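You operate a simulated robot arm through the tools that you are given. There is no shell and no other tool. Be economical: measure what you need, move in short steps, check, and stop when the job is done.

Carry out the task below with a simulated robot arm. There is one attempt and no reset: what you move stays moved.

Task
Wax the middle of the red-dot nail brush's back in the clamping jig.
Fine: clamp it first and leave it clamped; use the green pad and the green box; pad back on the black mat, lid shut; the other brush stays unwaxed. Set down upright: green pad. A coat counts when it lies all over at full strength: go over it till it gets no stronger.

It is judged by the outcome, as a careful person would: the job done as asked, and still so three seconds after it is handed in. It fails if anything else is knocked over, pushed out of place, dropped, spilled or broken. Lids that push on must go on centred and level and be pressed home; caps that screw on are set level and turned clockwise until they are tight.

Robot
A 7-joint arm with a two-finger parallel gripper, fixed in place. Base frame: the origin is at the foot of the arm, x ahead of it, y to its left, z up; the work surface is at about z = 0.002. Units: m, rad, N and s.
With the tool pointing down near the work surface it reaches from about 0.22 to 0.58 m from the base axis. Its first joint turns from -1.152 to 1.152 rad. Payload 2.5 kg.
The TCP is the grasp point between the finger pads, 0.023 m short of the fingertips. In the tool frame z runs along the fingers and y along their closing line. The gripper opens to 0.094 m. The fingers are 0.038 m wide and 0.01 m thick; the gripper's body (0.054 by 0.096 m) begins 0.039 m behind the TCP.
Orientation is that of the tool frame in the base frame, as a unit quaternion [x, y, z, w]. With the fingers straight down and closing along the base's y, the tool's x points along the base's -x, its y along +y and its z along -z.

Tools
- The arm moves only by the tool step_arm. Its argument "rows" is a list of rows, each a list of 7 numbers: the turn, a rotation vector about the base's x, y, z in units of 180 degrees (1.0 is 180 degrees), then the shift along the base's x, y, z in units of 300 mm (1.0 is 300 mm), then the closure, from 0 (fully open) to 1 (shut). In form: [[rx, ry, rz, tx, ty, tz, fingers], ...]. A call has 1 to 20 rows; each row is the pose to reach, as a shift and turn from the pose commanded when the call began. A call with a number of a shift or a turn outside -1 to 1 is refused whole. Each row takes 0.2 s and may step no farther than 0.05 m and 0.15 rad from the row before; otherwise, or with a gripper value out of range, the whole call is refused. Where a pose cannot be reached the arm comes as near as it can. A force on the tool above 50 N (or 10 N above the force at the start of the call, whichever is more), or a blocked arm, ends the call early, and 0.2 s more pass. The fingers move at their own pace (about 0.108 m/s each) and stop on an object; they squeeze with about 34 N. The grip force told is the motor's: it shows also when the fingers shut on nothing. Time passes only in rows, and 0.2 s behind the last, so rows that repeat a pose let the fingers close. It gives the time, the measured TCP pose, the force on the tool (base axes), the opening and the grip force at its end, in the units of the frame above (readings bear some noise), with the torque about the TCP (base axes, N m) and any sound that the robot's microphone picked up.
- Cameras (640 x 400 px; columns grow to the right, rows downward): "scene" is fixed at [0.1121, -0.4043, 0.5487]; the picture's right is [0.88, -0.48, 0.00], its down [-0.25, -0.47, -0.85] and it looks along [0.40, 0.75, -0.53] (base axes); focal length 313 px, centre (320, 200). "wrist" rides on the gripper at [0.086, 0.016, -0.074] in the tool frame; the picture's right is [-0.18, 0.98, 0.00], its down [-0.58, -0.11, -0.81] and it looks along [-0.79, -0.15, 0.59] (tool axes); focal length 243 px, centre (320, 200).
- grab_frame(camera): a new picture of that camera. No time passes.
- pixel_to_xyz(camera, pixels): for up to 12 pixels [column, row] of the newest picture of that camera ("zoom" is the newest enlarged one), the place [x, y, z] in the base frame of the surface seen there, good to about 0.003 m. No time passes.
- inspect(camera, box): a new picture of the part [left, top, right, bottom] of that camera's present view, enlarged. No time passes.
- close_job(): hands the job in; it is judged then, once.

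Go step by step. Measure first, check grasps and placings, and put right what went wrong. The budget is 80 turns and 38 pictures, counting those below and the enlarged ones. Unless the task says otherwise, let go and move clear before handing in, and close with one line.

The tools are called after "Emit:" by a JSON object that holds its "name" and its "arguments". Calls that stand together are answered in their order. step_arm: Moves the arm, as the interface text tells. Its arguments: {"type":"object","properties":{"rows":{"type":"array"}},"required":["rows"]} The other tools are called the same way: grab_frame (camera) takes a picture; pixel_to_xyz (camera, pixels) gives the place of the surface under pixels of a picture; inspect (camera, box) takes an enlarged picture of a part of a camera's view; close_job () hands the job in.

At the start:

```text
time: 0.0
ee_pos: [0.3021, 0.1758, 0.3406]
ee_rot: [0.0, 1.0, 0.0, 0.0]
contact_force: [0.3, 0.0, 0.0]
wrist_torque: [0.01, -0.02, 0.02]
grip_width: 0.0941
grasp_force: 0.1
```

scene: 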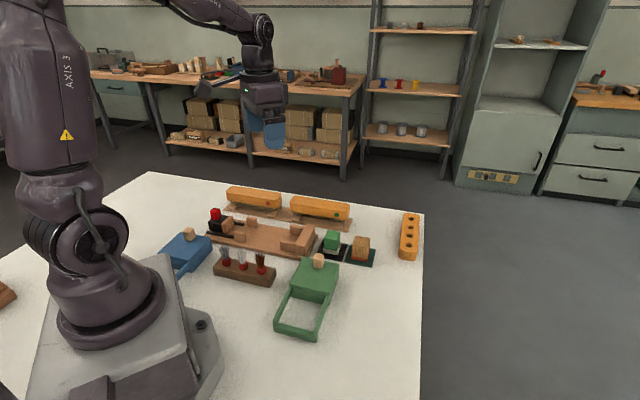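
wrist: 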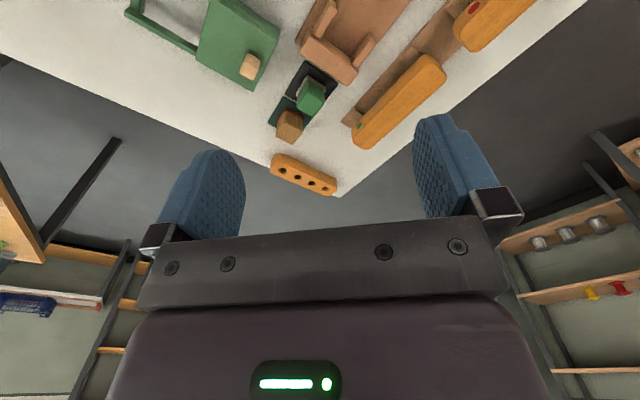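

The scene shows two orange brushes at the back (250,197 and 320,207), a jig around (260,235), a green pad at (331,240) on a mat, and a green box at (310,290). I'll enlarge these to see the details.

Emit:
{"name": "inspect", "arguments": {"camera": "scene", "box": [190, 170, 390, 295]}}

Emit:
{"name": "inspect", "arguments": {"camera": "wrist", "box": [120, 0, 560, 200]}}

Emit:
{"name": "inspect", "arguments": {"camera": "scene", "box": [140, 210, 380, 360]}}

```text
3.20 times, centred on (290, 232) of scene
```

zoom: 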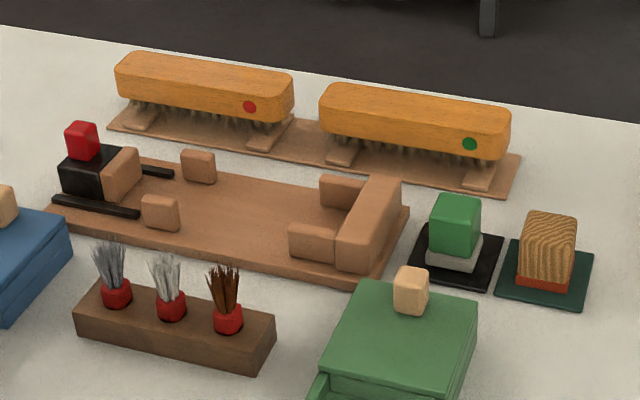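

```text
1.45 times, centred on (340, 100) of wrist
```

zoom: 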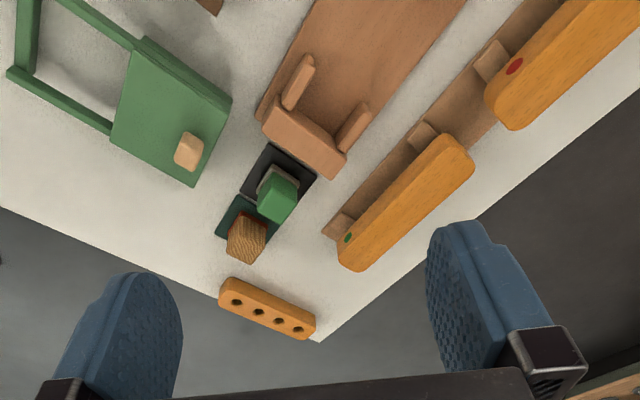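

```text
2.67 times, centred on (260, 285) of scene
```

zoom: 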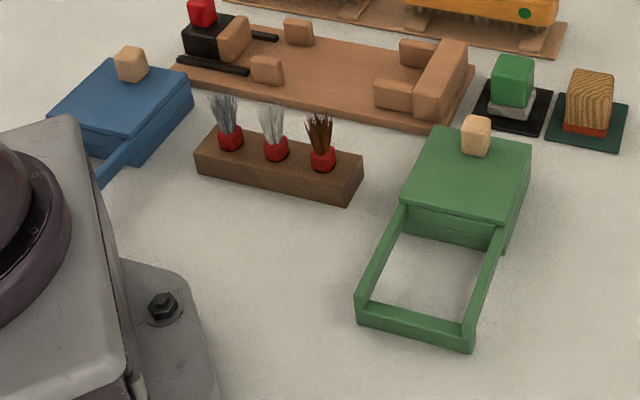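

The red-dot brush is the left one (dot near scene 268,203). The jig has a fixed pocket on its right and a sliding black jaw with a red knob on its left. Next I'll measure the key points.

Emit:
{"name": "pixel_to_xyz", "arguments": {"camera": "scene", "pixels": [[228, 188], [281, 194], [254, 193], [268, 203], [216, 209], [230, 220], [252, 219], [240, 235], [306, 237], [309, 230], [291, 246], [270, 235]]}}

Emit:
{"name": "pixel_to_xyz", "arguments": {"camera": "scene", "pixels": [[332, 232], [332, 240], [332, 251], [318, 256], [303, 277], [335, 264], [329, 284], [291, 292], [276, 326], [315, 332], [296, 315], [361, 240]]}}

Emit:
{"name": "pixel_to_xyz", "arguments": {"camera": "zoom", "pixels": [[512, 60], [494, 65], [530, 68], [514, 84], [510, 105], [550, 90], [475, 110], [476, 122], [476, 145], [440, 129], [530, 145], [402, 195]]}}

```text
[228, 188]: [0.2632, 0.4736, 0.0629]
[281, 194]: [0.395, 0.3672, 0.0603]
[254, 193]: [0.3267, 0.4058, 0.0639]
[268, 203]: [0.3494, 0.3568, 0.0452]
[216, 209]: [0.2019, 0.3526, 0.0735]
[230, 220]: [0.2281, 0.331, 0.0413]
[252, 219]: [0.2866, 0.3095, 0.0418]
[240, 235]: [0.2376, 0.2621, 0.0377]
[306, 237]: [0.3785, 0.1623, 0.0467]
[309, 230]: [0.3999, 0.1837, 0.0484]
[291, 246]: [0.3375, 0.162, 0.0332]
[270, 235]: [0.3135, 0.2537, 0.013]
```

```text
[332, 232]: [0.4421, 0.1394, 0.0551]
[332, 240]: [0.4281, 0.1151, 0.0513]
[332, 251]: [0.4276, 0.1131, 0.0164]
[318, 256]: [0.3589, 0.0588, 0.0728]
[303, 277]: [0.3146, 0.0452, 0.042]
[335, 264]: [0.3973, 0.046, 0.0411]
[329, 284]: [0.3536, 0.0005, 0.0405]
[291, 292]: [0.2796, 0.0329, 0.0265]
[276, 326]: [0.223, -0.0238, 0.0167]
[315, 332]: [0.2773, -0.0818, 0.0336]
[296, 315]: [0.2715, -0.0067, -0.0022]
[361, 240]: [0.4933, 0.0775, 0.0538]
```

```text
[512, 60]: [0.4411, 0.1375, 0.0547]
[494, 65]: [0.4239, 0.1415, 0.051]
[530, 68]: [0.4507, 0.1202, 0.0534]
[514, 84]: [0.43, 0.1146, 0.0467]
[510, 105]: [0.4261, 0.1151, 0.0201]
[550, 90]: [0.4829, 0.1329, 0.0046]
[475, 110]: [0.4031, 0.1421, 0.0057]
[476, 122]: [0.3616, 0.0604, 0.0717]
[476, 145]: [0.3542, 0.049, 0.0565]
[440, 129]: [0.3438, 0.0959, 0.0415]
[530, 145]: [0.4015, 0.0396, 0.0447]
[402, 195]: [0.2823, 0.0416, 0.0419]
```

I have the rough layout but need exact axes for the jig and brush. I'll zoom in tighter on each.

Emit:
{"name": "inspect", "arguments": {"camera": "scene", "box": [200, 195, 328, 275]}}

Emit:
{"name": "pixel_to_xyz", "arguments": {"camera": "zoom", "pixels": [[5, 195], [515, 290], [130, 110], [480, 175], [530, 125], [595, 145], [515, 200], [455, 200], [400, 225], [500, 240], [530, 270], [570, 160]]}}

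Emit:
{"name": "inspect", "arguments": {"camera": "scene", "box": [216, 176, 296, 226]}}

Emit:
{"name": "pixel_to_xyz", "arguments": {"camera": "zoom", "pixels": [[100, 90], [510, 140], [85, 120], [480, 185], [300, 110], [300, 145], [300, 180], [70, 200], [430, 260], [60, 290], [600, 150], [300, 240]]}}

```text
5.00 times, centred on (264, 235) of scene
```

zoom: 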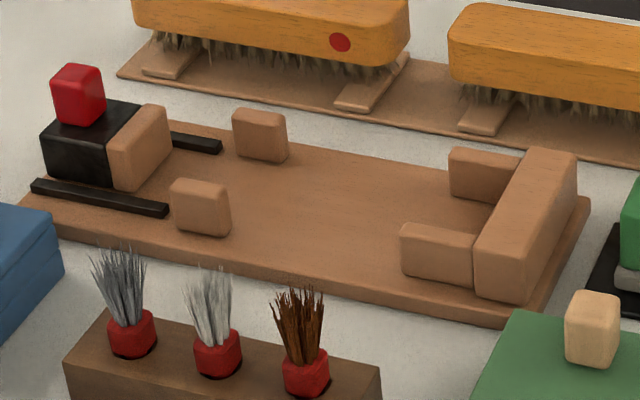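

```text
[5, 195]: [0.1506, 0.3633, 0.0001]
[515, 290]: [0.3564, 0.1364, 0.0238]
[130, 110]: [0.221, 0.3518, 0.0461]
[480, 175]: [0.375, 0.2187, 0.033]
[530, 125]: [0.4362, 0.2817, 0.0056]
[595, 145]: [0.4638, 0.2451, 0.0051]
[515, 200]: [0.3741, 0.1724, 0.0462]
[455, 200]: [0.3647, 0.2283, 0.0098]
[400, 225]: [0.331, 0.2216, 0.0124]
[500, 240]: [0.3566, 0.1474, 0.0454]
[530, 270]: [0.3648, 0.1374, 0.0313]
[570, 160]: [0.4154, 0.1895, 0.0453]
```

```text
8.00 times, centred on (256, 201) of scene
```

zoom: 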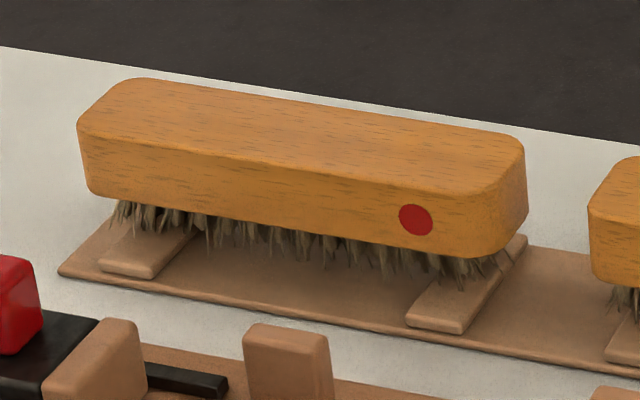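

```text
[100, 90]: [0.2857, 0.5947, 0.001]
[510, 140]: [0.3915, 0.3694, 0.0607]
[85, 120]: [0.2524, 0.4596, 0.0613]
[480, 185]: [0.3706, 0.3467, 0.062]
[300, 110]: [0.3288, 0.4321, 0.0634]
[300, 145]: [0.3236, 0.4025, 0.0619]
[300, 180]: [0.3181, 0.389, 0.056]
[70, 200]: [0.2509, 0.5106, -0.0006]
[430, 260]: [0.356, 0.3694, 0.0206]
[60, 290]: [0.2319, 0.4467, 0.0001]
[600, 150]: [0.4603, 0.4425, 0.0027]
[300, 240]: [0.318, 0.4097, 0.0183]
```

The brush runs roughly along (0.72,-0.69), and its back is at z≈0.062. I'll raise the wrist camera on the robot side, yawed so it looks squarely across the jig and brush, to measure precisely.

Emit:
{"name": "step_arm", "arguments": {"rows": [[0, 0, 0.04, -0.05, 0.02, 0.05, 0], [0, 0, 0.08, -0.1, 0.05, 0.1, 0], [0, 0, 0.12, -0.15, 0.08, 0.15, 0], [0, 0, 0.16, -0.2, 0.1, 0.2, 0], [0, 0, 0.2, -0.25, 0.13, 0.25, 0], [0, 0, 0.24, -0.27, 0.15, 0.27, 0], [0, 0, 0.25, -0.27, 0.15, 0.27, 0]]}}

Emit:
{"name": "grab_frame", "arguments": {"camera": "wrist"}}

```text
time: 1.6
ee_pos: [0.2214, 0.2213, 0.4216]
ee_rot: [-0.384, 0.923, 0.0, -0.001]
contact_force: [-0.8, 0.3, -0.2]
wrist_torque: [0.0, 0.0, 0.01]
grip_width: 0.0941
grasp_force: 0.2
```

```text
30 pictures are left
```

wrist: 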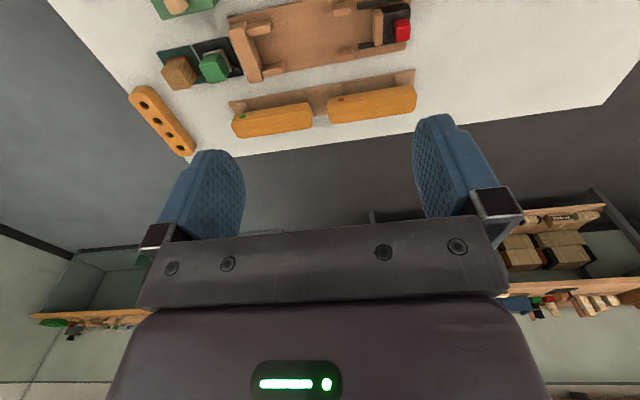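

The jig lies at the top of the wrist view (230–410, 0–80) and the red-dot brush at (372,104). I'll enlarge and measure it.

Emit:
{"name": "inspect", "arguments": {"camera": "wrist", "box": [220, 0, 428, 130]}}

```text
3.08 times, centred on (324, 65) of wrist
```

zoom: 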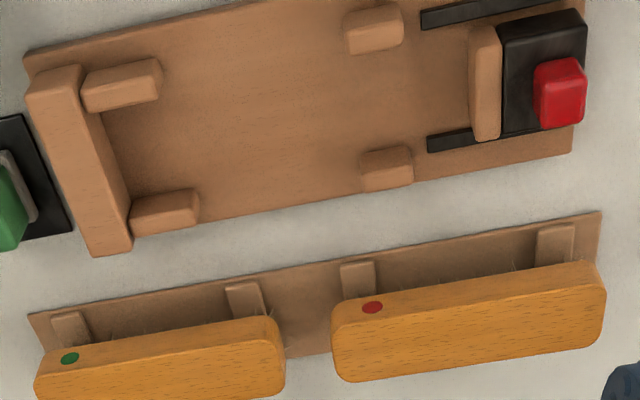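

Now I'll query brush-back edge points and the jig features.

Emit:
{"name": "pixel_to_xyz", "arguments": {"camera": "zoom", "pixels": [[338, 340], [343, 370], [470, 330], [480, 360], [590, 305], [600, 335], [345, 310], [590, 272], [470, 345], [400, 372], [540, 350], [400, 325]]}}

Emit:
{"name": "pixel_to_xyz", "arguments": {"camera": "zoom", "pixels": [[55, 80], [110, 245], [85, 165], [120, 85], [165, 205], [375, 20], [385, 160], [485, 40], [487, 130], [545, 25], [520, 120], [565, 75]]}}

Emit:
{"name": "pixel_to_xyz", "arguments": {"camera": "zoom", "pixels": [[140, 105], [150, 180], [125, 150], [205, 208], [350, 190], [400, 182], [360, 55], [468, 80], [500, 85], [450, 20], [450, 140], [300, 120]]}}

```text
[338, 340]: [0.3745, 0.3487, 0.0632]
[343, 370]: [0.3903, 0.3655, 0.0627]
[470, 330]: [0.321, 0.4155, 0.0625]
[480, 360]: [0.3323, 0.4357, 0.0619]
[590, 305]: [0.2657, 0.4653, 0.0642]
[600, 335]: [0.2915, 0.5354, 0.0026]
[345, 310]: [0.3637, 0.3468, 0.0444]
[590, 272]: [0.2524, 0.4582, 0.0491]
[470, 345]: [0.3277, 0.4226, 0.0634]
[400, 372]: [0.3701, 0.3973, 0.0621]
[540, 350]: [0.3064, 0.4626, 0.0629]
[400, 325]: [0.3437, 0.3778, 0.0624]
```

```text
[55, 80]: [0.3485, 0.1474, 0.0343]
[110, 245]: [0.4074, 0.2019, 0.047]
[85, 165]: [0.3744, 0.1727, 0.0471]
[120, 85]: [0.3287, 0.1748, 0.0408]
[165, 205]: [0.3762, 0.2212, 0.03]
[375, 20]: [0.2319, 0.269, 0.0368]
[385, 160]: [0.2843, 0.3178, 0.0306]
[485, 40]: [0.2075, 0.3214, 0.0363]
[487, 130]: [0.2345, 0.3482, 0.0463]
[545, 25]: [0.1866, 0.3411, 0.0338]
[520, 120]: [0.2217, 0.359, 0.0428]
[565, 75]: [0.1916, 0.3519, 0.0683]
```

```text
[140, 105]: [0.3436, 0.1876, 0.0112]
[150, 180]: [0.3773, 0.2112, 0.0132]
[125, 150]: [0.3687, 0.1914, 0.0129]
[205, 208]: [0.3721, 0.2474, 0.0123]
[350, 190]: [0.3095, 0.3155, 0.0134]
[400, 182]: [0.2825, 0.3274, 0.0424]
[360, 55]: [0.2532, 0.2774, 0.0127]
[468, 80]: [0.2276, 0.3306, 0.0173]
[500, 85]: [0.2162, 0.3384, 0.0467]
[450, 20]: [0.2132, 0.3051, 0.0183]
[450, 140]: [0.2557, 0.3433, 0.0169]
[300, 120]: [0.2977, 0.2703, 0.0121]
```

The geometry is consistent. The jig axis is e=(.707,-.707), its centreline is n≈0.394, and the end wall's inner face is at e≈0.135. The brush is centred at about (0.324,0.413) and measures roughly 0.173 by 0.046. I'll turn the tool to close across the brush and hover over it.

Emit:
{"name": "step_arm", "arguments": {"rows": [[0, 0, -0.0455, 0.031, 0.058, -0.079, 0], [0, 0, -0.091, 0.062, 0.116, -0.158, 0], [0, 0, -0.1365, 0.093, 0.174, -0.237, 0], [0, 0, -0.182, 0.124, 0.233, -0.316, 0], [0, 0, -0.2275, 0.155, 0.291, -0.395, 0], [0, 0, -0.273, 0.187, 0.349, -0.475, 0], [0, 0, -0.3185, 0.218, 0.407, -0.554, 0], [0, 0, -0.364, 0.249, 0.465, -0.633, 0], [0, 0, -0.4095, 0.28, 0.523, -0.712, 0], [0, 0, -0.455, 0.311, 0.582, -0.791, 0], [0, 0, -0.5, 0.3427, 0.64, -0.872, 0], [0, 0, -0.5, 0.3427, 0.64, -0.872, 0]]}}

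Emit:
{"name": "grab_frame", "arguments": {"camera": "wrist"}}

Emit:
{"name": "inspect", "arguments": {"camera": "scene", "box": [200, 140, 328, 220]}}

```text
time: 4.2
ee_pos: [0.323, 0.4123, 0.1572]
ee_rot: [0.383, 0.924, 0.0, 0.0]
contact_force: [-1.0, 0.4, -0.2]
wrist_torque: [0.0, 0.0, -0.01]
grip_width: 0.0937
grasp_force: 0.1
```

```text
28 pictures are left
```

wrist: 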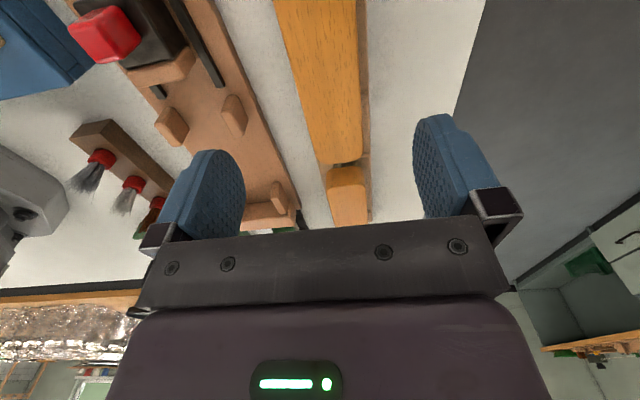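

```text
5.00 times, centred on (264, 180) of scene
```

zoom: 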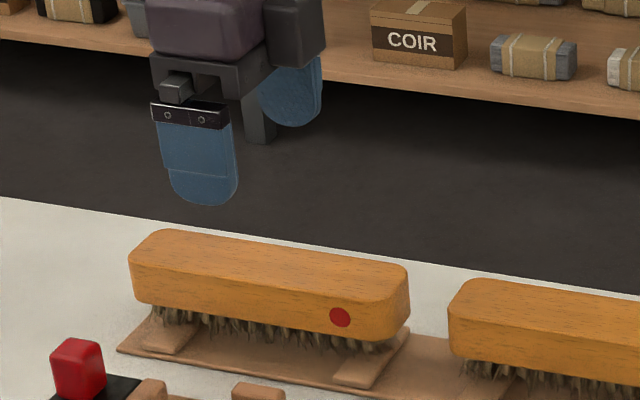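

The brush lies between the fingers, and the view along it looks aligned. I'll descend to z≈0.056 and close.

Emit:
{"name": "step_arm", "arguments": {"rows": [[0, 0, 0, 0, 0, -0.07, 0], [0, 0, 0, 0, 0, -0.14, 0], [0, 0, 0, 0, 0, -0.21, 0], [0, 0, 0, 0, 0, -0.27, 0], [0, 0, 0, 0, 0, -0.31, 0], [0, 0, 0, 0, 0, -0.337, 0], [0, 0, 0, 0, 0, -0.337, 0.3], [0, 0, 0, 0, 0, -0.337, 0.6], [0, 0, 0, 0, 0, -0.337, 0.8], [0, 0, 0, 0, 0, -0.337, 0.8]]}}

Emit:
{"name": "inspect", "arguments": {"camera": "scene", "box": [200, 160, 328, 240]}}

```text
time: 6.4
ee_pos: [0.3229, 0.4123, 0.0613]
ee_rot: [0.382, 0.924, 0.0, 0.0]
contact_force: [-0.7, 0.3, 1.6]
wrist_torque: [-0.09, -0.06, 0.05]
grip_width: 0.0456
grasp_force: 33.5
```

```text
5.00 times, centred on (264, 200) of scene
```

zoom: 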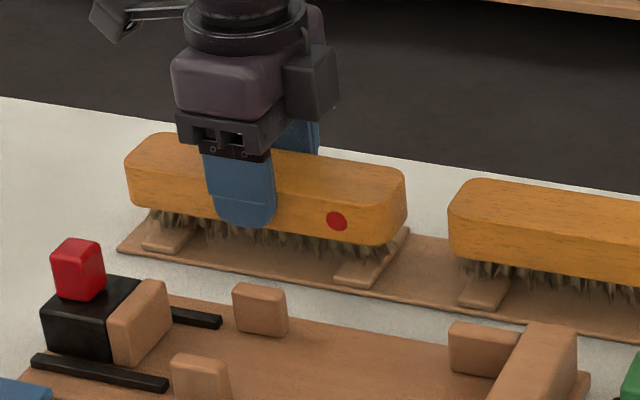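

The grip holds at width 0.0456 on the wood. I'll check how the brush's ends lie relative to the fingers before lifting.

Emit:
{"name": "pixel_to_xyz", "arguments": {"camera": "zoom", "pixels": [[130, 170], [135, 195], [160, 200], [240, 200], [245, 215], [300, 225], [380, 240], [395, 225], [402, 200], [400, 180], [140, 150], [330, 185]]}}

```text
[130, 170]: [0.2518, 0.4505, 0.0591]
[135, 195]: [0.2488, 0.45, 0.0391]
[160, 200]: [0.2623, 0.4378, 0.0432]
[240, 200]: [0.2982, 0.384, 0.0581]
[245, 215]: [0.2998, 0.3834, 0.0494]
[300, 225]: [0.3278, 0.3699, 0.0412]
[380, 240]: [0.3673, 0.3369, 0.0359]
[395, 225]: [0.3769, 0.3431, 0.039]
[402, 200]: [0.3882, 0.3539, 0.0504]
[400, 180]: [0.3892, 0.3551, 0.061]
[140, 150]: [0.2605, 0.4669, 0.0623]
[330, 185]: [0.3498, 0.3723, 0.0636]
```

The brush extends about +0.089 and -0.084 m along the jig axis from the grip point. I'll lift it, carry it over the jig pocket and check.

Emit:
{"name": "step_arm", "arguments": {"rows": [[0, 0, 0, 0, 0, 0.03, 0.8], [0, 0, 0, 0, 0, 0.1, 0.8], [0, 0, 0, 0, 0, 0.2, 0.8], [0, 0, 0, 0, 0, 0.3, 0.8], [0, 0, 0, -0.01, -0.1, 0.3, 0.8], [0, 0, 0, -0.02, -0.2, 0.3, 0.8], [0, 0, 0, -0.03, -0.3, 0.3, 0.8], [0, 0, 0, -0.04, -0.4, 0.3, 0.8], [0, 0, 0, -0.05, -0.5, 0.3, 0.8], [0, 0, 0, -0.051, -0.542, 0.3, 0.8], [0, 0, 0, -0.051, -0.542, 0.3, 0.8]]}}

Emit:
{"name": "grab_frame", "arguments": {"camera": "scene"}}

Emit:
{"name": "grab_frame", "arguments": {"camera": "wrist"}}

```text
time: 8.8
ee_pos: [0.3091, 0.2512, 0.1471]
ee_rot: [0.383, 0.924, 0.0, 0.0]
contact_force: [-0.7, 0.8, 1.0]
wrist_torque: [0.01, 0.01, 0.0]
grip_width: 0.0188
grasp_force: 0.0
```

```text
25 pictures are left
```

scene: 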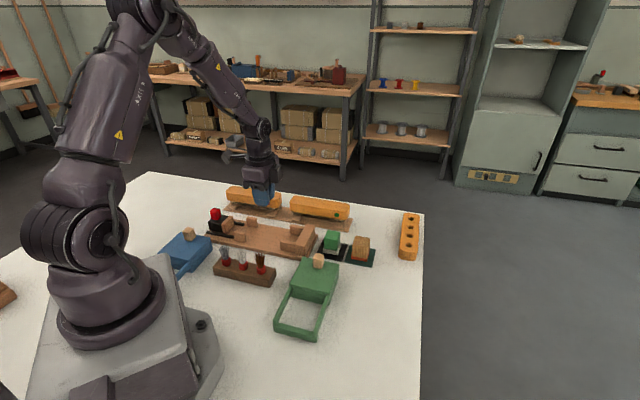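

```text
24 pictures are left
```

wrist: 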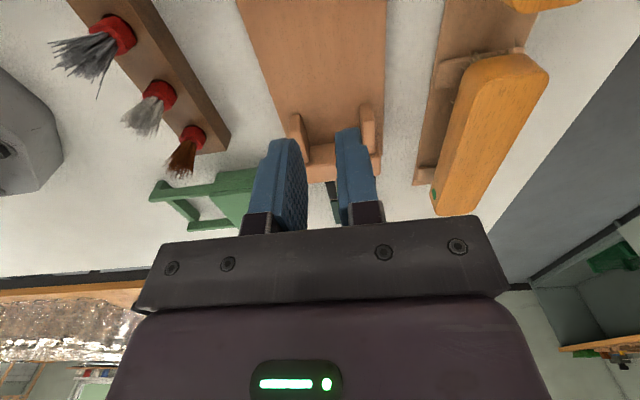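

The grip is empty (width 0.0188), so the brush slipped out as I lifted and is still on the rack. I'll check its position before re-gripping lower and tighter.

Emit:
{"name": "inspect", "arguments": {"camera": "scene", "box": [200, 160, 328, 240]}}

Emit:
{"name": "pixel_to_xyz", "arguments": {"camera": "zoom", "pixels": [[130, 170], [160, 200], [380, 240], [402, 200], [400, 180], [140, 150], [180, 145], [150, 170], [350, 200], [370, 180], [200, 210], [350, 235]]}}

```text
5.00 times, centred on (264, 200) of scene
```

zoom: 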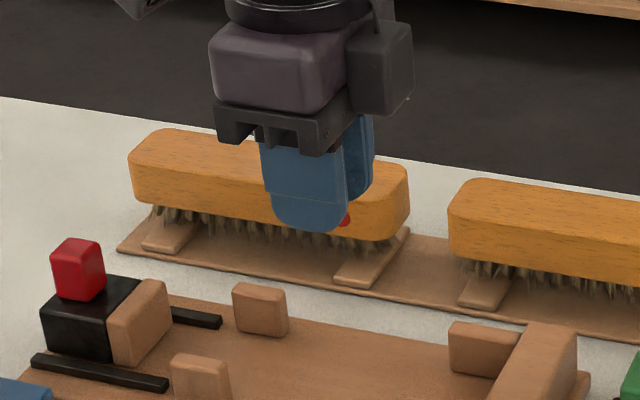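

```text
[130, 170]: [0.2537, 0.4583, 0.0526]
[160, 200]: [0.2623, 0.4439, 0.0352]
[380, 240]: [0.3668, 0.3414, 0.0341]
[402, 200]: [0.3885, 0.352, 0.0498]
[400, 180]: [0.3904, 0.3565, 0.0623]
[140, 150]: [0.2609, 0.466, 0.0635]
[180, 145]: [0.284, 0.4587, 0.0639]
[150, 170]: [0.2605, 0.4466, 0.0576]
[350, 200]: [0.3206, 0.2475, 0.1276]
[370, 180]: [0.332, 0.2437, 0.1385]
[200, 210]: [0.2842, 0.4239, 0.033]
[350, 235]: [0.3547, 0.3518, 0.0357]
```

The brush is back on its rest essentially where it was (wood from z≈0.034 to 0.063). I'll return and grip lower, with pads at mid-wood (TCP z≈0.046) and full closure.

Emit:
{"name": "step_arm", "arguments": {"rows": [[0, 0, 0, 0.01, 0.1, 0.03, 0], [0, 0, 0, 0.02, 0.2, 0.03, 0], [0, 0, 0, 0.03, 0.3, 0.03, 0], [0, 0, 0, 0.04, 0.4, 0.03, 0], [0, 0, 0, 0.055, 0.5, 0.03, 0], [0, 0, 0, 0.058, 0.537, 0.03, 0], [0, 0, 0, 0.058, 0.537, -0.05, 0], [0, 0, 0, 0.058, 0.537, -0.15, 0], [0, 0, 0, 0.058, 0.537, -0.24, 0], [0, 0, 0, 0.058, 0.537, -0.3, 0], [0, 0, 0, 0.058, 0.537, -0.34, 0], [0, 0, 0, 0.058, 0.537, -0.34, 0.3], [0, 0, 0, 0.058, 0.537, -0.34, 0.7], [0, 0, 0, 0.058, 0.537, -0.34, 1], [0, 0, 0, 0.058, 0.537, -0.34, 1], [0, 0, 0, 0.058, 0.537, -0.34, 1]]}}

```text
time: 12.2
ee_pos: [0.3246, 0.4136, 0.0469]
ee_rot: [0.382, 0.924, 0.0, 0.0]
contact_force: [1.6, 0.9, -0.3]
wrist_torque: [0.1, 0.05, -0.06]
grip_width: 0.0458
grasp_force: 34.1
```

The pads now sit at mid-wood with 34 N. I'll lift a little, slowly, and check that the grip holds.

Emit:
{"name": "step_arm", "arguments": {"rows": [[0, 0, 0, 0, 0, 0.03, 1], [0, 0, 0, 0, 0, 0.07, 1], [0, 0, 0, 0, 0, 0.12, 1], [0, 0, 0, 0, 0, 0.18, 1], [0, 0, 0, 0, 0, 0.25, 1], [0, 0, 0, 0, 0, 0.3, 1], [0, 0, 0, 0, 0, 0.3, 1]]}}

Emit:
{"name": "inspect", "arguments": {"camera": "scene", "box": [200, 140, 328, 220]}}

```text
time: 13.8
ee_pos: [0.3239, 0.4122, 0.1367]
ee_rot: [0.382, 0.924, 0.0, 0.001]
contact_force: [0.3, 0.3, -1.7]
wrist_torque: [0.01, 0.01, 0.03]
grip_width: 0.0457
grasp_force: 34.0
```

```text
5.00 times, centred on (264, 180) of scene
```

zoom: 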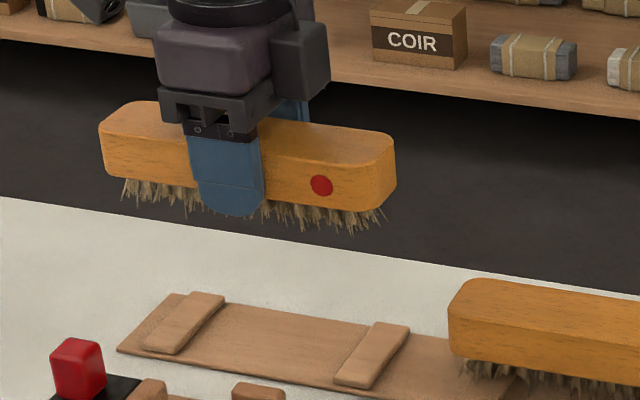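

The brush is held. I'll read its ends relative to the gripper.

Emit:
{"name": "pixel_to_xyz", "arguments": {"camera": "zoom", "pixels": [[103, 145], [105, 165], [110, 130], [392, 155], [390, 180], [130, 175], [180, 185], [225, 180], [280, 190], [360, 200], [120, 125], [370, 145]]}}

```text
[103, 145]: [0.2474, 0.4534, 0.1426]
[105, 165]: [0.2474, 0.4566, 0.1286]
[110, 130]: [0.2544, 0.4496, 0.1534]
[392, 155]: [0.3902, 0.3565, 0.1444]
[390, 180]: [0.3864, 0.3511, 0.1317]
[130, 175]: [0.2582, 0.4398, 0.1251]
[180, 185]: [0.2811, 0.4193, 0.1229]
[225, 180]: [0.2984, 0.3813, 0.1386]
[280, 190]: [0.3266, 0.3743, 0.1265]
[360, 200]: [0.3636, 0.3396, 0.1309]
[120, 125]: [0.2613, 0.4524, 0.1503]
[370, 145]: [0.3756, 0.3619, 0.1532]
```

The brush is level, spanning -0.085 to +0.087 from the grip. I'll carry it over the jig pocket to (0.3097, 0.2475).

Emit:
{"name": "step_arm", "arguments": {"rows": [[0, 0, 0, -0.005, -0.07, 0, 1], [0, 0, 0, -0.012, -0.17, 0, 1], [0, 0, 0, -0.02, -0.27, 0, 1], [0, 0, 0, -0.03, -0.37, 0, 1], [0, 0, 0, -0.04, -0.47, 0, 1], [0, 0, 0, -0.047, -0.549, 0, 1], [0, 0, 0, -0.047, -0.549, 0, 1], [0, 0, 0, -0.047, -0.549, -0.08, 1], [0, 0, 0, -0.047, -0.549, -0.12, 1], [0, 0, 0, -0.047, -0.549, -0.12, 1]]}}

Emit:
{"name": "inspect", "arguments": {"camera": "scene", "box": [196, 180, 340, 270]}}

Emit:
{"name": "grab_frame", "arguments": {"camera": "wrist"}}

```text
time: 16.0
ee_pos: [0.3106, 0.2487, 0.0987]
ee_rot: [0.383, 0.924, 0.001, 0.0]
contact_force: [0.4, 0.0, -1.8]
wrist_torque: [0.01, 0.03, -0.02]
grip_width: 0.0458
grasp_force: 34.2
```

```text
4.44 times, centred on (268, 225) of scene
```

zoom: 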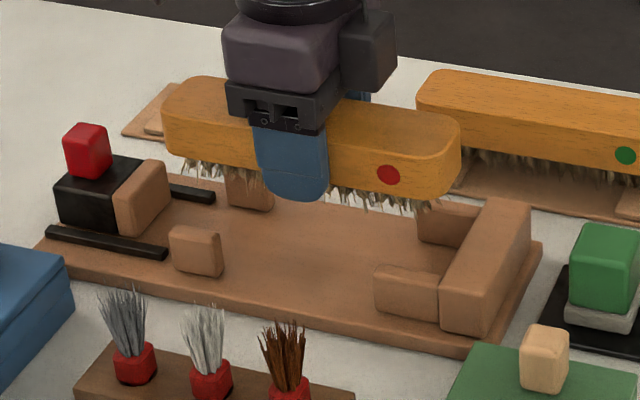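

```text
20 pictures are left
```

wrist: 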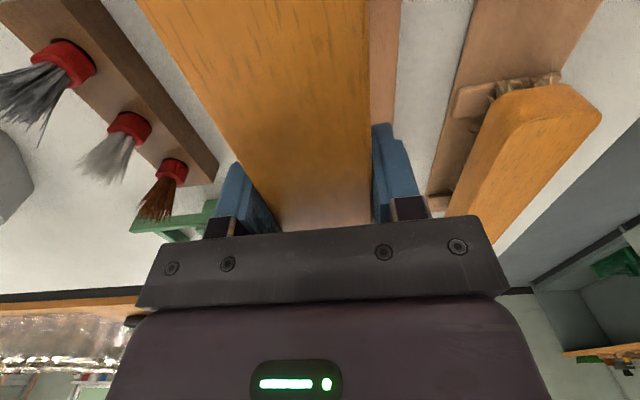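

The brush hovers over the pocket. I'll compare the brush end with the wall and blocks in this same view.

Emit:
{"name": "pixel_to_xyz", "arguments": {"camera": "zoom", "pixels": [[457, 150], [452, 180], [350, 180], [430, 195], [488, 210], [453, 265], [404, 270], [445, 215], [443, 230], [440, 236], [200, 232], [250, 195]]}}

```text
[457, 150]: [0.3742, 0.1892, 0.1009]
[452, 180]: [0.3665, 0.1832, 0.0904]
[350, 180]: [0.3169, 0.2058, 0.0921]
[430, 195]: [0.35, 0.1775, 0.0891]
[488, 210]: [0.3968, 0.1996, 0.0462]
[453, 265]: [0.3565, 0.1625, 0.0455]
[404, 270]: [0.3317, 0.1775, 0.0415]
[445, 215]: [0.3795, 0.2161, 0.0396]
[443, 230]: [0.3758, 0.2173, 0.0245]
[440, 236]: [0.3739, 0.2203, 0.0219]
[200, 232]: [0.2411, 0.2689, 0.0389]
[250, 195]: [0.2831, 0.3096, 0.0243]
```

The brush end has about a 5 mm gap to the wall and is about 2 mm off-centre, which I'll correct. I'll lower it onto the jig board (expected TCP z≈0.039).

Emit:
{"name": "step_arm", "arguments": {"rows": [[0, 0, 0, -0.005, -0.005, -0.06, 1], [0, 0, 0, -0.005, -0.005, -0.11, 1], [0, 0, 0, -0.005, -0.005, -0.14, 1], [0, 0, 0, -0.005, -0.005, -0.16, 1], [0, 0, 0, -0.005, -0.005, -0.175, 1], [0, 0, 0, -0.005, -0.005, -0.185, 1], [0, 0, 0, -0.005, -0.005, -0.193, 1], [0, 0, 0, -0.005, -0.005, -0.198, 1]]}}

```text
time: 17.8
ee_pos: [0.3111, 0.246, 0.0417]
ee_rot: [0.382, 0.924, 0.0, 0.0]
contact_force: [-6.9, -7.0, 31.6]
wrist_torque: [-0.12, 0.18, 0.15]
grip_width: 0.046
grasp_force: 33.8
```

It's seated (31 N upward at z=0.0417). I'll ease the load off, open, and lift clear to look.

Emit:
{"name": "step_arm", "arguments": {"rows": [[0, 0, 0, 0, 0, 0.01, 1], [0, 0, 0, 0, 0, 0.01, 0.8], [0, 0, 0, 0, 0, 0.01, 0.3], [0, 0, 0, 0, 0, 0.01, 0], [0, 0, 0, 0, 0, 0.01, 0], [0, 0, 0, 0, 0, 0.1, 0], [0, 0, 0, 0, 0, 0.2, 0], [0, 0, 0, 0, 0, 0.33, 0], [0, 0, 0, -0.12, 0.05, 0.45, 0], [0, 0, 0, -0.22, 0.12, 0.5, 0], [0, 0, 0, -0.32, 0.22, 0.5, 0], [0, 0, 0, -0.38, 0.32, 0.5, 0], [0, 0, 0, -0.38, 0.36, 0.5, 0]]}}

Emit:
{"name": "inspect", "arguments": {"camera": "scene", "box": [196, 180, 340, 270]}}

```text
refused: row 9 steps farther than a row can; nothing moved
```

```text
4.44 times, centred on (268, 225) of scene
```

zoom: 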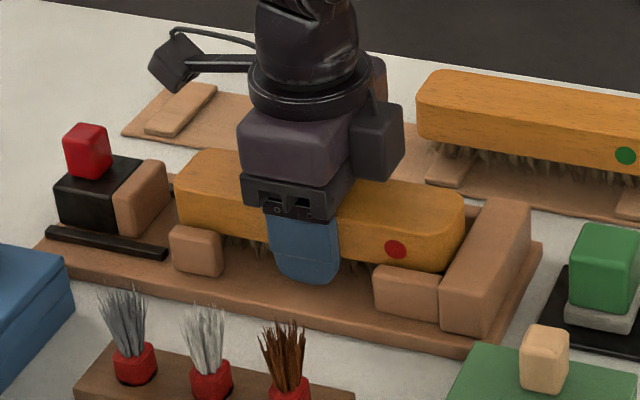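

The brush sits squarely between the blocks near the wall. I'll redo the release with smaller steps, and measure the red knob from this view too.

Emit:
{"name": "pixel_to_xyz", "arguments": {"camera": "zoom", "pixels": [[72, 135], [88, 132], [105, 128], [70, 155], [78, 165], [95, 165], [108, 150], [90, 128], [75, 200], [120, 165], [150, 170], [135, 200]]}}

Emit:
{"name": "step_arm", "arguments": {"rows": [[0, 0, 0, 0, 0, 0.01, 1], [0, 0, 0, 0, 0, 0.01, 0.8], [0, 0, 0, 0, 0, 0.01, 0.3], [0, 0, 0, 0, 0, 0.01, 0], [0, 0, 0, 0, 0, 0.01, 0], [0, 0, 0, 0, 0, 0.1, 0], [0, 0, 0, 0, 0, 0.2, 0], [0, 0, 0, 0, 0, 0.33, 0], [0, 0, 0, -0.09, 0.05, 0.4, 0], [0, 0, 0, -0.19, 0.12, 0.45, 0], [0, 0, 0, -0.27, 0.22, 0.45, 0], [0, 0, 0, -0.35, 0.3, 0.45, 0], [0, 0, 0, -0.365, 0.34, 0.45, 0], [0, 0, 0, -0.365, 0.34, 0.45, 0]]}}

```text
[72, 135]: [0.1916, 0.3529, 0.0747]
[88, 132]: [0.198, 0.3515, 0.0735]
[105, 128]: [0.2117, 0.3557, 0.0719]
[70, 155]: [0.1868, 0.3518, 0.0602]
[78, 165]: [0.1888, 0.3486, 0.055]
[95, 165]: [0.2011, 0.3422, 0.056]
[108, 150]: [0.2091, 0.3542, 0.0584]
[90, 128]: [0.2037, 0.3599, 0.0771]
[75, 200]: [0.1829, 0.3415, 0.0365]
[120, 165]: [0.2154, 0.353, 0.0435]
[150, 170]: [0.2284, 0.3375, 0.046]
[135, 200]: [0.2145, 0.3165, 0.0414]
```

```text
time: 20.8
ee_pos: [0.1992, 0.3457, 0.1797]
ee_rot: [0.382, 0.924, 0.0, 0.001]
contact_force: [0.6, 0.3, -0.7]
wrist_torque: [0.03, 0.01, 0.02]
grip_width: 0.0943
grasp_force: 0.1
```

The red knob is centred at about (0.201, 0.355), with its top at z≈0.075. I'll lower the open fingers around it and close.

Emit:
{"name": "step_arm", "arguments": {"rows": [[0, 0, 0, 0.005, 0.031, 0, 0], [0, 0, 0, 0.005, 0.031, -0.1, 0], [0, 0, 0, 0.005, 0.031, -0.2, 0], [0, 0, 0, 0.005, 0.031, -0.28, 0], [0, 0, 0, 0.005, 0.031, -0.33, 0], [0, 0, 0, 0.005, 0.031, -0.355, 0], [0, 0, 0, 0.005, 0.031, -0.355, 0.4], [0, 0, 0, 0.005, 0.031, -0.355, 0.8], [0, 0, 0, 0.005, 0.031, -0.355, 1], [0, 0, 0, 0.005, 0.031, -0.355, 1], [0, 0, 0, 0.005, 0.031, -0.355, 1]]}}

Emit:
{"name": "inspect", "arguments": {"camera": "scene", "box": [196, 180, 340, 270]}}

```text
time: 23.2
ee_pos: [0.2011, 0.3569, 0.0719]
ee_rot: [0.382, 0.924, 0.0, 0.001]
contact_force: [0.8, 1.1, -7.1]
wrist_torque: [0.42, 0.34, 0.01]
grip_width: 0.0219
grasp_force: 45.6
```

```text
4.44 times, centred on (268, 225) of scene
```

zoom: 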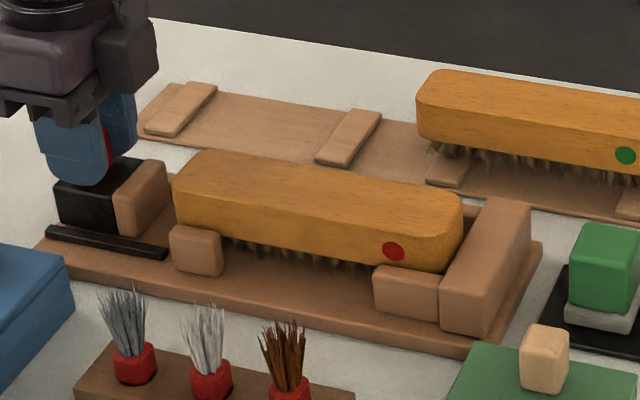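

The knob is gripped (22 mm). I'll slide the jaw along the jig axis towards the brush until it bears firmly; the force guard will end the move.

Emit:
{"name": "step_arm", "arguments": {"rows": [[0, 0, 0, 0.012, -0.012, 0, 1], [0, 0, 0, 0.024, -0.024, 0, 1], [0, 0, 0, 0.036, -0.036, 0, 1], [0, 0, 0, 0.048, -0.048, 0, 1], [0, 0, 0, 0.06, -0.06, 0, 1], [0, 0, 0, 0.07, -0.07, 0, 1], [0, 0, 0, 0.078, -0.078, 0, 1], [0, 0, 0, 0.084, -0.084, 0, 1], [0, 0, 0, 0.09, -0.09, 0, 1], [0, 0, 0, 0.096, -0.096, 0, 1], [0, 0, 0, 0.102, -0.102, 0, 1], [0, 0, 0, 0.108, -0.108, 0, 1], [0, 0, 0, 0.114, -0.114, 0, 1], [0, 0, 0, 0.12, -0.12, 0, 1]]}}

Emit:
{"name": "inspect", "arguments": {"camera": "scene", "box": [196, 180, 340, 270]}}

```text
time: 26.2
ee_pos: [0.2325, 0.3261, 0.0707]
ee_rot: [0.378, 0.926, 0.002, -0.004]
contact_force: [-17.7, 29.5, 5.9]
wrist_torque: [0.27, 0.47, -0.34]
grip_width: 0.0219
grasp_force: 45.2
```

```text
4.44 times, centred on (268, 225) of scene
```

zoom: 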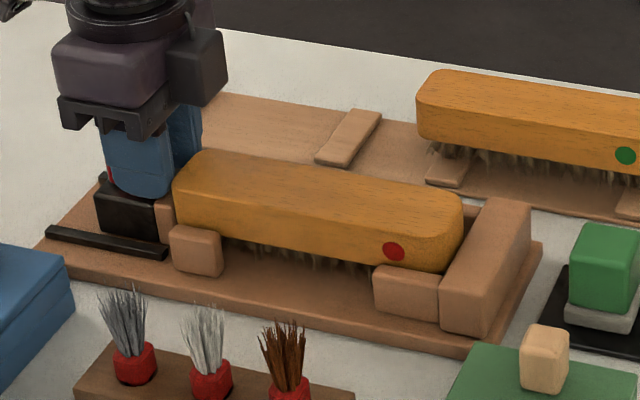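

The jaw is up against the brush with about 34 N of resistance. I'll press a touch further to be sure the brush is home against the wall and look for any click.

Emit:
{"name": "step_arm", "arguments": {"rows": [[0, 0, 0, 0.004, -0.004, 0, 1], [0, 0, 0, 0.008, -0.008, 0, 1], [0, 0, 0, 0.012, -0.012, 0, 1], [0, 0, 0, 0.016, -0.016, 0, 1], [0, 0, 0, 0.02, -0.02, 0, 1]]}}

```text
time: 27.0
ee_pos: [0.2339, 0.3252, 0.0715]
ee_rot: [0.378, 0.926, 0.003, -0.006]
contact_force: [-1.1, 3.6, 0.3]
wrist_torque: [-0.8, -0.52, -0.29]
grip_width: 0.0218
grasp_force: 44.9
stopped in row 3: the force on the tool passed its limit at 51 N (the readings are from after the stop); the commanded pose is now the measured one
```

It stopped at 51 N with almost no movement, so the brush is clamped. I'll release the knob, rise, and check the jaw stays put.

Emit:
{"name": "step_arm", "arguments": {"rows": [[0, 0, 0, 0, 0, 0, 0.8], [0, 0, 0, 0, 0, 0, 0.5], [0, 0, 0, 0, 0, 0, 0.5], [0, 0, 0, 0, 0, 0.07, 0.4], [0, 0, 0, 0, 0, 0.2, 0.3], [0, 0, 0, 0, 0, 0.35, 0.2], [0, 0, 0, 0, -0.14, 0.4, 0.2], [0, 0, 0, 0.02, -0.28, 0.4, 0.2], [0, 0, 0, 0.08, -0.42, 0.4, 0.2], [0, 0, 0, 0.14, -0.55, 0.4, 0.2], [0, 0, 0, 0.2, -0.68, 0.4, 0.2], [0, 0, 0, 0.26, -0.8, 0.4, 0.2], [0, 0, 0, 0.26, -0.8, 0.4, 0.2]]}}

Emit:
{"name": "grab_frame", "arguments": {"camera": "scene"}}

Emit:
{"name": "inspect", "arguments": {"camera": "scene", "box": [196, 180, 340, 270]}}

```text
time: 29.8
ee_pos: [0.3141, 0.083, 0.1895]
ee_rot: [0.376, 0.926, 0.002, -0.006]
contact_force: [0.4, 0.2, 0.4]
wrist_torque: [0.0, 0.0, 0.01]
grip_width: 0.0752
grasp_force: 0.0
```

```text
16 pictures are left
```

scene: 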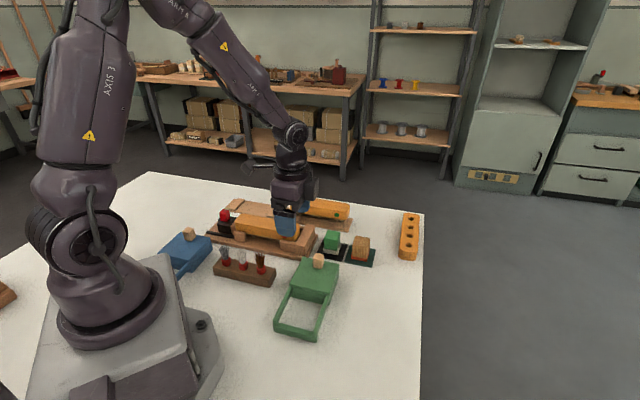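

```text
4.44 times, centred on (268, 225) of scene
```

zoom: 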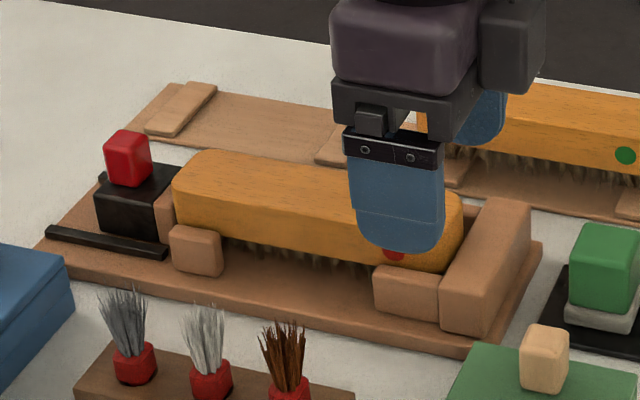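

The jaw holds and the brush is clamped. Next is the green box: its lid slides along (-.707,-.707) onto the open frame. I'll measure the lid knob closely.

Emit:
{"name": "pixel_to_xyz", "arguments": {"camera": "zoom", "pixels": [[545, 333], [525, 345], [563, 335], [540, 375], [528, 370], [560, 365], [563, 350], [545, 345], [590, 250], [600, 280], [590, 300], [630, 260]]}}

Emit:
{"name": "pixel_to_xyz", "arguments": {"camera": "scene", "pixels": [[311, 258], [337, 265], [325, 289], [289, 288], [276, 328], [313, 338], [324, 295], [335, 270], [300, 303], [290, 330], [277, 322], [325, 231]]}}

```text
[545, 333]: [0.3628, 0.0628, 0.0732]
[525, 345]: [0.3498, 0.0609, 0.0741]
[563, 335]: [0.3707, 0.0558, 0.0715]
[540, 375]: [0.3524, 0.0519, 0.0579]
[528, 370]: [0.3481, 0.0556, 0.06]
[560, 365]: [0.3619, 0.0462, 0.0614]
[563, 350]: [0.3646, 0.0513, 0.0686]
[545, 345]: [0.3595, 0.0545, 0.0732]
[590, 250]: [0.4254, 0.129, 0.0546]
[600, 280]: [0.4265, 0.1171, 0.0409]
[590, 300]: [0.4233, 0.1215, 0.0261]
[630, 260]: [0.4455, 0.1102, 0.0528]
```

```text
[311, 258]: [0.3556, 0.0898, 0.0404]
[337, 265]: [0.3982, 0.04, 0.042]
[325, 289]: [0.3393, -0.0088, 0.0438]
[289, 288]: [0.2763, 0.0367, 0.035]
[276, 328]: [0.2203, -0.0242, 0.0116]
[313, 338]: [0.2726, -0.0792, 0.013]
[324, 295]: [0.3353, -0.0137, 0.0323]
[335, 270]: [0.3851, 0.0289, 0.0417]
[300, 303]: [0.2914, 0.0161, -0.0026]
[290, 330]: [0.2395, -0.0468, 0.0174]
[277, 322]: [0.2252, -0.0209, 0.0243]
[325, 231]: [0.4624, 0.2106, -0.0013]
```

The lid knob is centred at about (0.360, 0.058), spanning z 0.042–0.073. I'll square the tool again, descend around it with the fingers closing along the slide direction, and grip.

Emit:
{"name": "step_arm", "arguments": {"rows": [[-0.0026, -0.003, -0.0045, 0.08, -0.04, 0, 0.3], [-0.0026, -0.003, -0.0045, 0.154, -0.082, -0.05, 0.3], [-0.0026, -0.003, -0.0045, 0.154, -0.082, -0.15, 0.3], [-0.0026, -0.003, -0.0045, 0.154, -0.082, -0.25, 0.3], [-0.0026, -0.003, -0.0045, 0.154, -0.082, -0.33, 0.3], [-0.0026, -0.003, -0.0045, 0.154, -0.082, -0.38, 0.3], [-0.0026, -0.003, -0.0045, 0.154, -0.082, -0.402, 0.3], [-0.0026, -0.003, -0.0045, 0.154, -0.082, -0.402, 0.6], [-0.0026, -0.003, -0.0045, 0.154, -0.082, -0.402, 0.9], [-0.0026, -0.003, -0.0045, 0.154, -0.082, -0.402, 0.9], [-0.0026, -0.003, -0.0045, 0.154, -0.082, -0.402, 0.9]]}}

```text
time: 32.2
ee_pos: [0.3597, 0.0592, 0.0702]
ee_rot: [0.384, 0.923, 0.0, 0.0]
contact_force: [1.0, -0.5, -6.2]
wrist_torque: [-0.18, -0.23, 0.18]
grip_width: 0.0214
grasp_force: 44.9
```

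The knob is gripped (21 mm). I'll slide the lid along the rails towards the robot, watching the force.

Emit:
{"name": "step_arm", "arguments": {"rows": [[0, 0, 0, -0.012, -0.012, 0, 0.9], [0, 0, 0, -0.03, -0.03, 0, 0.9], [0, 0, 0, -0.05, -0.05, 0, 0.9], [0, 0, 0, -0.07, -0.07, 0, 0.9], [0, 0, 0, -0.09, -0.09, 0, 0.9], [0, 0, 0, -0.11, -0.11, 0, 0.9], [0, 0, 0, -0.13, -0.13, 0, 0.9], [0, 0, 0, -0.15, -0.15, 0, 0.9], [0, 0, 0, -0.165, -0.165, 0, 0.9], [0, 0, 0, -0.175, -0.175, 0, 0.9]]}}

Emit:
{"name": "grab_frame", "arguments": {"camera": "scene"}}

```text
time: 34.4
ee_pos: [0.3068, 0.0071, 0.0704]
ee_rot: [0.384, 0.923, 0.002, 0.002]
contact_force: [14.0, -13.1, 12.4]
wrist_torque: [-0.3, 0.51, 0.23]
grip_width: 0.0215
grasp_force: 44.6
```

```text
14 pictures are left
```

scene: 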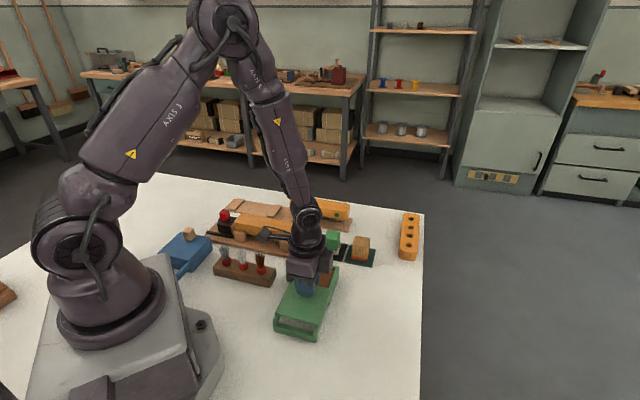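

The lid now covers the frame and the box is open. I'll release, rise clear and inspect the opening.

Emit:
{"name": "step_arm", "arguments": {"rows": [[0, 0, 0, 0, 0, 0, 0.7], [0, 0, 0, 0, 0, 0, 0.4], [0, 0, 0, 0, 0, 0.05, 0.4], [0, 0, 0, 0, 0, 0.15, 0.4], [0, 0, 0, 0, 0, 0.3, 0.4], [0, 0, 0, 0, 0, 0.4, 0.4], [0, 0, 0, -0.12, 0, 0.45, 0.4], [0, 0, 0, -0.2, 0, 0.5, 0.4], [0, 0, 0, -0.2, 0, 0.5, 0.2]]}}

Emit:
{"name": "inspect", "arguments": {"camera": "scene", "box": [256, 215, 400, 350]}}

```text
time: 36.4
ee_pos: [0.2453, 0.0072, 0.2222]
ee_rot: [0.383, 0.924, 0.001, 0.0]
contact_force: [0.9, 0.0, -0.5]
wrist_torque: [0.0, 0.02, 0.0]
grip_width: 0.0752
grasp_force: 0.0
```

```text
2.96 times, centred on (328, 282) of scene
```

zoom: 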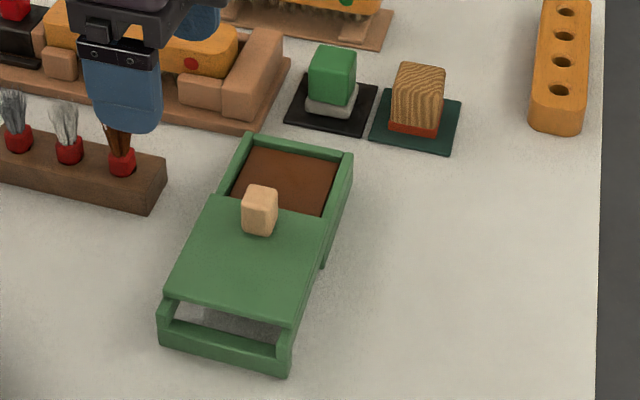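

The box is open, showing brown wax, but the lid still has a little travel and the knob is close to the opening. I'll measure the opening, frame, pad and knob.

Emit:
{"name": "pixel_to_xyz", "arguments": {"camera": "zoom", "pixels": [[250, 150], [330, 165], [232, 195], [315, 205], [290, 180], [260, 190], [258, 215], [168, 295], [293, 325], [167, 335], [280, 360], [340, 160]]}}

Emit:
{"name": "pixel_to_xyz", "arguments": {"camera": "zoom", "pixels": [[312, 60], [333, 50], [352, 58], [330, 90], [315, 85], [350, 85], [345, 95], [310, 103], [330, 112], [300, 118], [360, 125], [345, 75]]}}

```text
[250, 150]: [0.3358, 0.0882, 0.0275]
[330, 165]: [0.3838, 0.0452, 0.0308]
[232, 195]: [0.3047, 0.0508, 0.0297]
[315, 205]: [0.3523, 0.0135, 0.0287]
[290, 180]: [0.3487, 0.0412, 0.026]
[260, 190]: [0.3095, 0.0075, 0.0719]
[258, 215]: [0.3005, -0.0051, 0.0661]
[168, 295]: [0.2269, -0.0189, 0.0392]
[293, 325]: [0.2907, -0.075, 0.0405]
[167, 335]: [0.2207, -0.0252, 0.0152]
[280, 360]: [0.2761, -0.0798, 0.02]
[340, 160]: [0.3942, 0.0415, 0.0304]
```

```text
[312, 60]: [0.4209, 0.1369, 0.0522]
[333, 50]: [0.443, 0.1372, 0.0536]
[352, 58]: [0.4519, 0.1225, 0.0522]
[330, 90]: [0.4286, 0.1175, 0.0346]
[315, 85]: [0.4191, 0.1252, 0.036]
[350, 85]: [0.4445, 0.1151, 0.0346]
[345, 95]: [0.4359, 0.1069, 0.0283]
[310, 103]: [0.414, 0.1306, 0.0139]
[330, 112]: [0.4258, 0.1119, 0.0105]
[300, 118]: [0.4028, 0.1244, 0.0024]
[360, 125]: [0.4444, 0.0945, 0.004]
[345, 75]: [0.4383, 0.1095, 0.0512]
```

The wax is at z≈0.028, spanning n≈0.252–0.302 and e≈0.178–0.239. The green pad is centred at about (0.4355, 0.127) with its top at 0.053. I'll go over the pad and grip its handle.

Emit:
{"name": "step_arm", "arguments": {"rows": [[0, 0, 0, 0.1, 0.06, 0, 0.3], [0, 0, 0, 0.22, 0.14, 0, 0.3], [0, 0, 0, 0.35, 0.22, 0, 0.3], [0, 0, 0, 0.48, 0.3, 0, 0.3], [0, 0, 0, 0.6, 0.38, 0, 0.3], [0, 0, 0, 0.634, 0.4, 0, 0.3], [0, 0, 0, 0.634, 0.4, -0.15, 0.3], [0, 0, 0, 0.634, 0.4, -0.3, 0.3], [0, 0, 0, 0.634, 0.4, -0.42, 0.3], [0, 0, 0, 0.634, 0.4, -0.45, 0.3], [0, 0, 0, 0.634, 0.4, -0.45, 0.3]]}}

Emit:
{"name": "inspect", "arguments": {"camera": "scene", "box": [270, 190, 398, 270]}}

```text
time: 38.8
ee_pos: [0.4358, 0.1285, 0.0863]
ee_rot: [0.384, 0.923, 0.0, -0.002]
contact_force: [0.8, -0.4, -0.9]
wrist_torque: [-0.01, 0.02, -0.05]
grip_width: 0.0658
grasp_force: 0.0
```

```text
5.00 times, centred on (334, 230) of scene
```

zoom: 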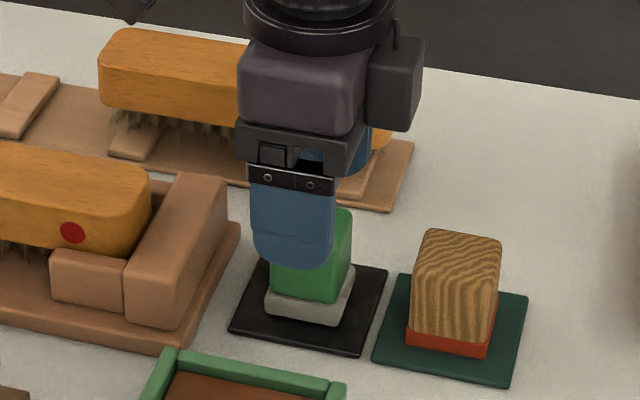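

The fingers are lined up on the pad handle once parallax is allowed for. I'll descend to z≈0.042 and grip.

Emit:
{"name": "step_arm", "arguments": {"rows": [[0, 0, 0, 0, 0, -0.06, 0.3], [0, 0, 0, 0, 0, -0.11, 0.3], [0, 0, 0, 0, 0, -0.147, 0.3], [0, 0, 0, 0, 0, -0.147, 0.5], [0, 0, 0, 0, 0, -0.147, 0.75], [0, 0, 0, 0, 0, -0.147, 1], [0, 0, 0, 0, 0, -0.147, 1], [0, 0, 0, 0, 0, -0.147, 1], [0, 0, 0, 0, 0, -0.13, 1], [0, 0, 0, 0, 0, -0.09, 1], [0, 0, 0, 0, 0, 0, 1], [0, 0, 0, 0, 0, 0.12, 1], [0, 0, 0, 0, 0, 0.12, 1]]}}

Emit:
{"name": "inspect", "arguments": {"camera": "scene", "box": [270, 190, 398, 270]}}

```text
time: 41.6
ee_pos: [0.4345, 0.1286, 0.1203]
ee_rot: [0.384, 0.923, 0.001, -0.001]
contact_force: [0.0, 0.4, -0.3]
wrist_torque: [0.0, 0.02, 0.02]
grip_width: 0.0353
grasp_force: 33.8
```

```text
5.00 times, centred on (334, 230) of scene
```

zoom: 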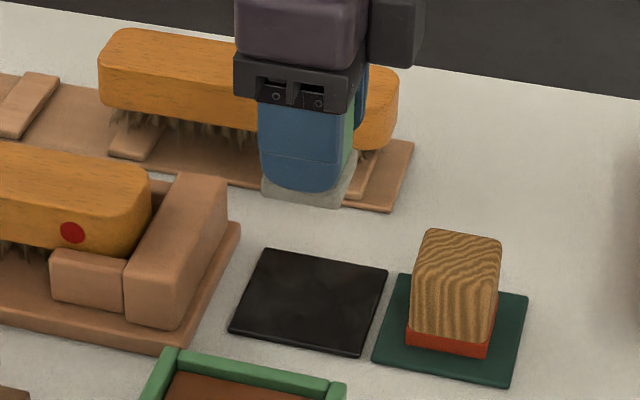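

The pad is gripped on its handle (35 mm wide) and clear of the mat. I'll carry it over the wax opening (n≈0.272, e≈0.2085) and lower gently.

Emit:
{"name": "step_arm", "arguments": {"rows": [[0, 0, 0, -0.03, -0.03, 0.07, 1], [0, 0, 0, -0.13, -0.12, 0.07, 1], [0, 0, 0, -0.23, -0.21, 0.07, 1], [0, 0, 0, -0.316, -0.279, 0.07, 1], [0, 0, 0, -0.316, -0.279, 0.07, 1], [0, 0, 0, -0.316, -0.279, -0.05, 1], [0, 0, 0, -0.316, -0.279, -0.12, 1], [0, 0, 0, -0.316, -0.279, -0.15, 1], [0, 0, 0, -0.316, -0.279, -0.165, 1], [0, 0, 0, -0.316, -0.279, -0.175, 1]]}}

Emit:
{"name": "inspect", "arguments": {"camera": "scene", "box": [256, 215, 384, 295]}}

```text
time: 43.8
ee_pos: [0.3406, 0.0446, 0.0679]
ee_rot: [0.384, 0.923, 0.001, -0.001]
contact_force: [-0.4, -0.3, -0.2]
wrist_torque: [-0.01, -0.04, -0.02]
grip_width: 0.0353
grasp_force: 33.8
```

```text
5.00 times, centred on (320, 255) of scene
```

zoom: 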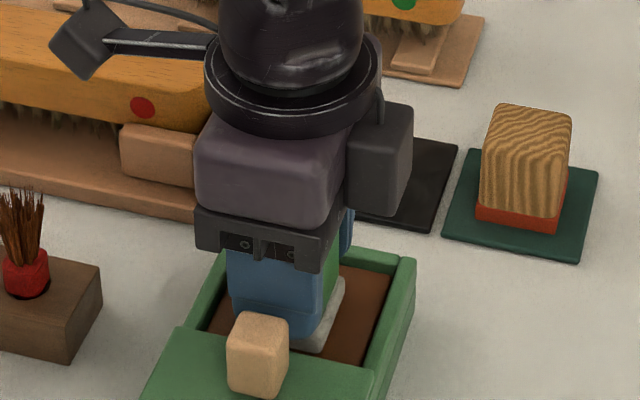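

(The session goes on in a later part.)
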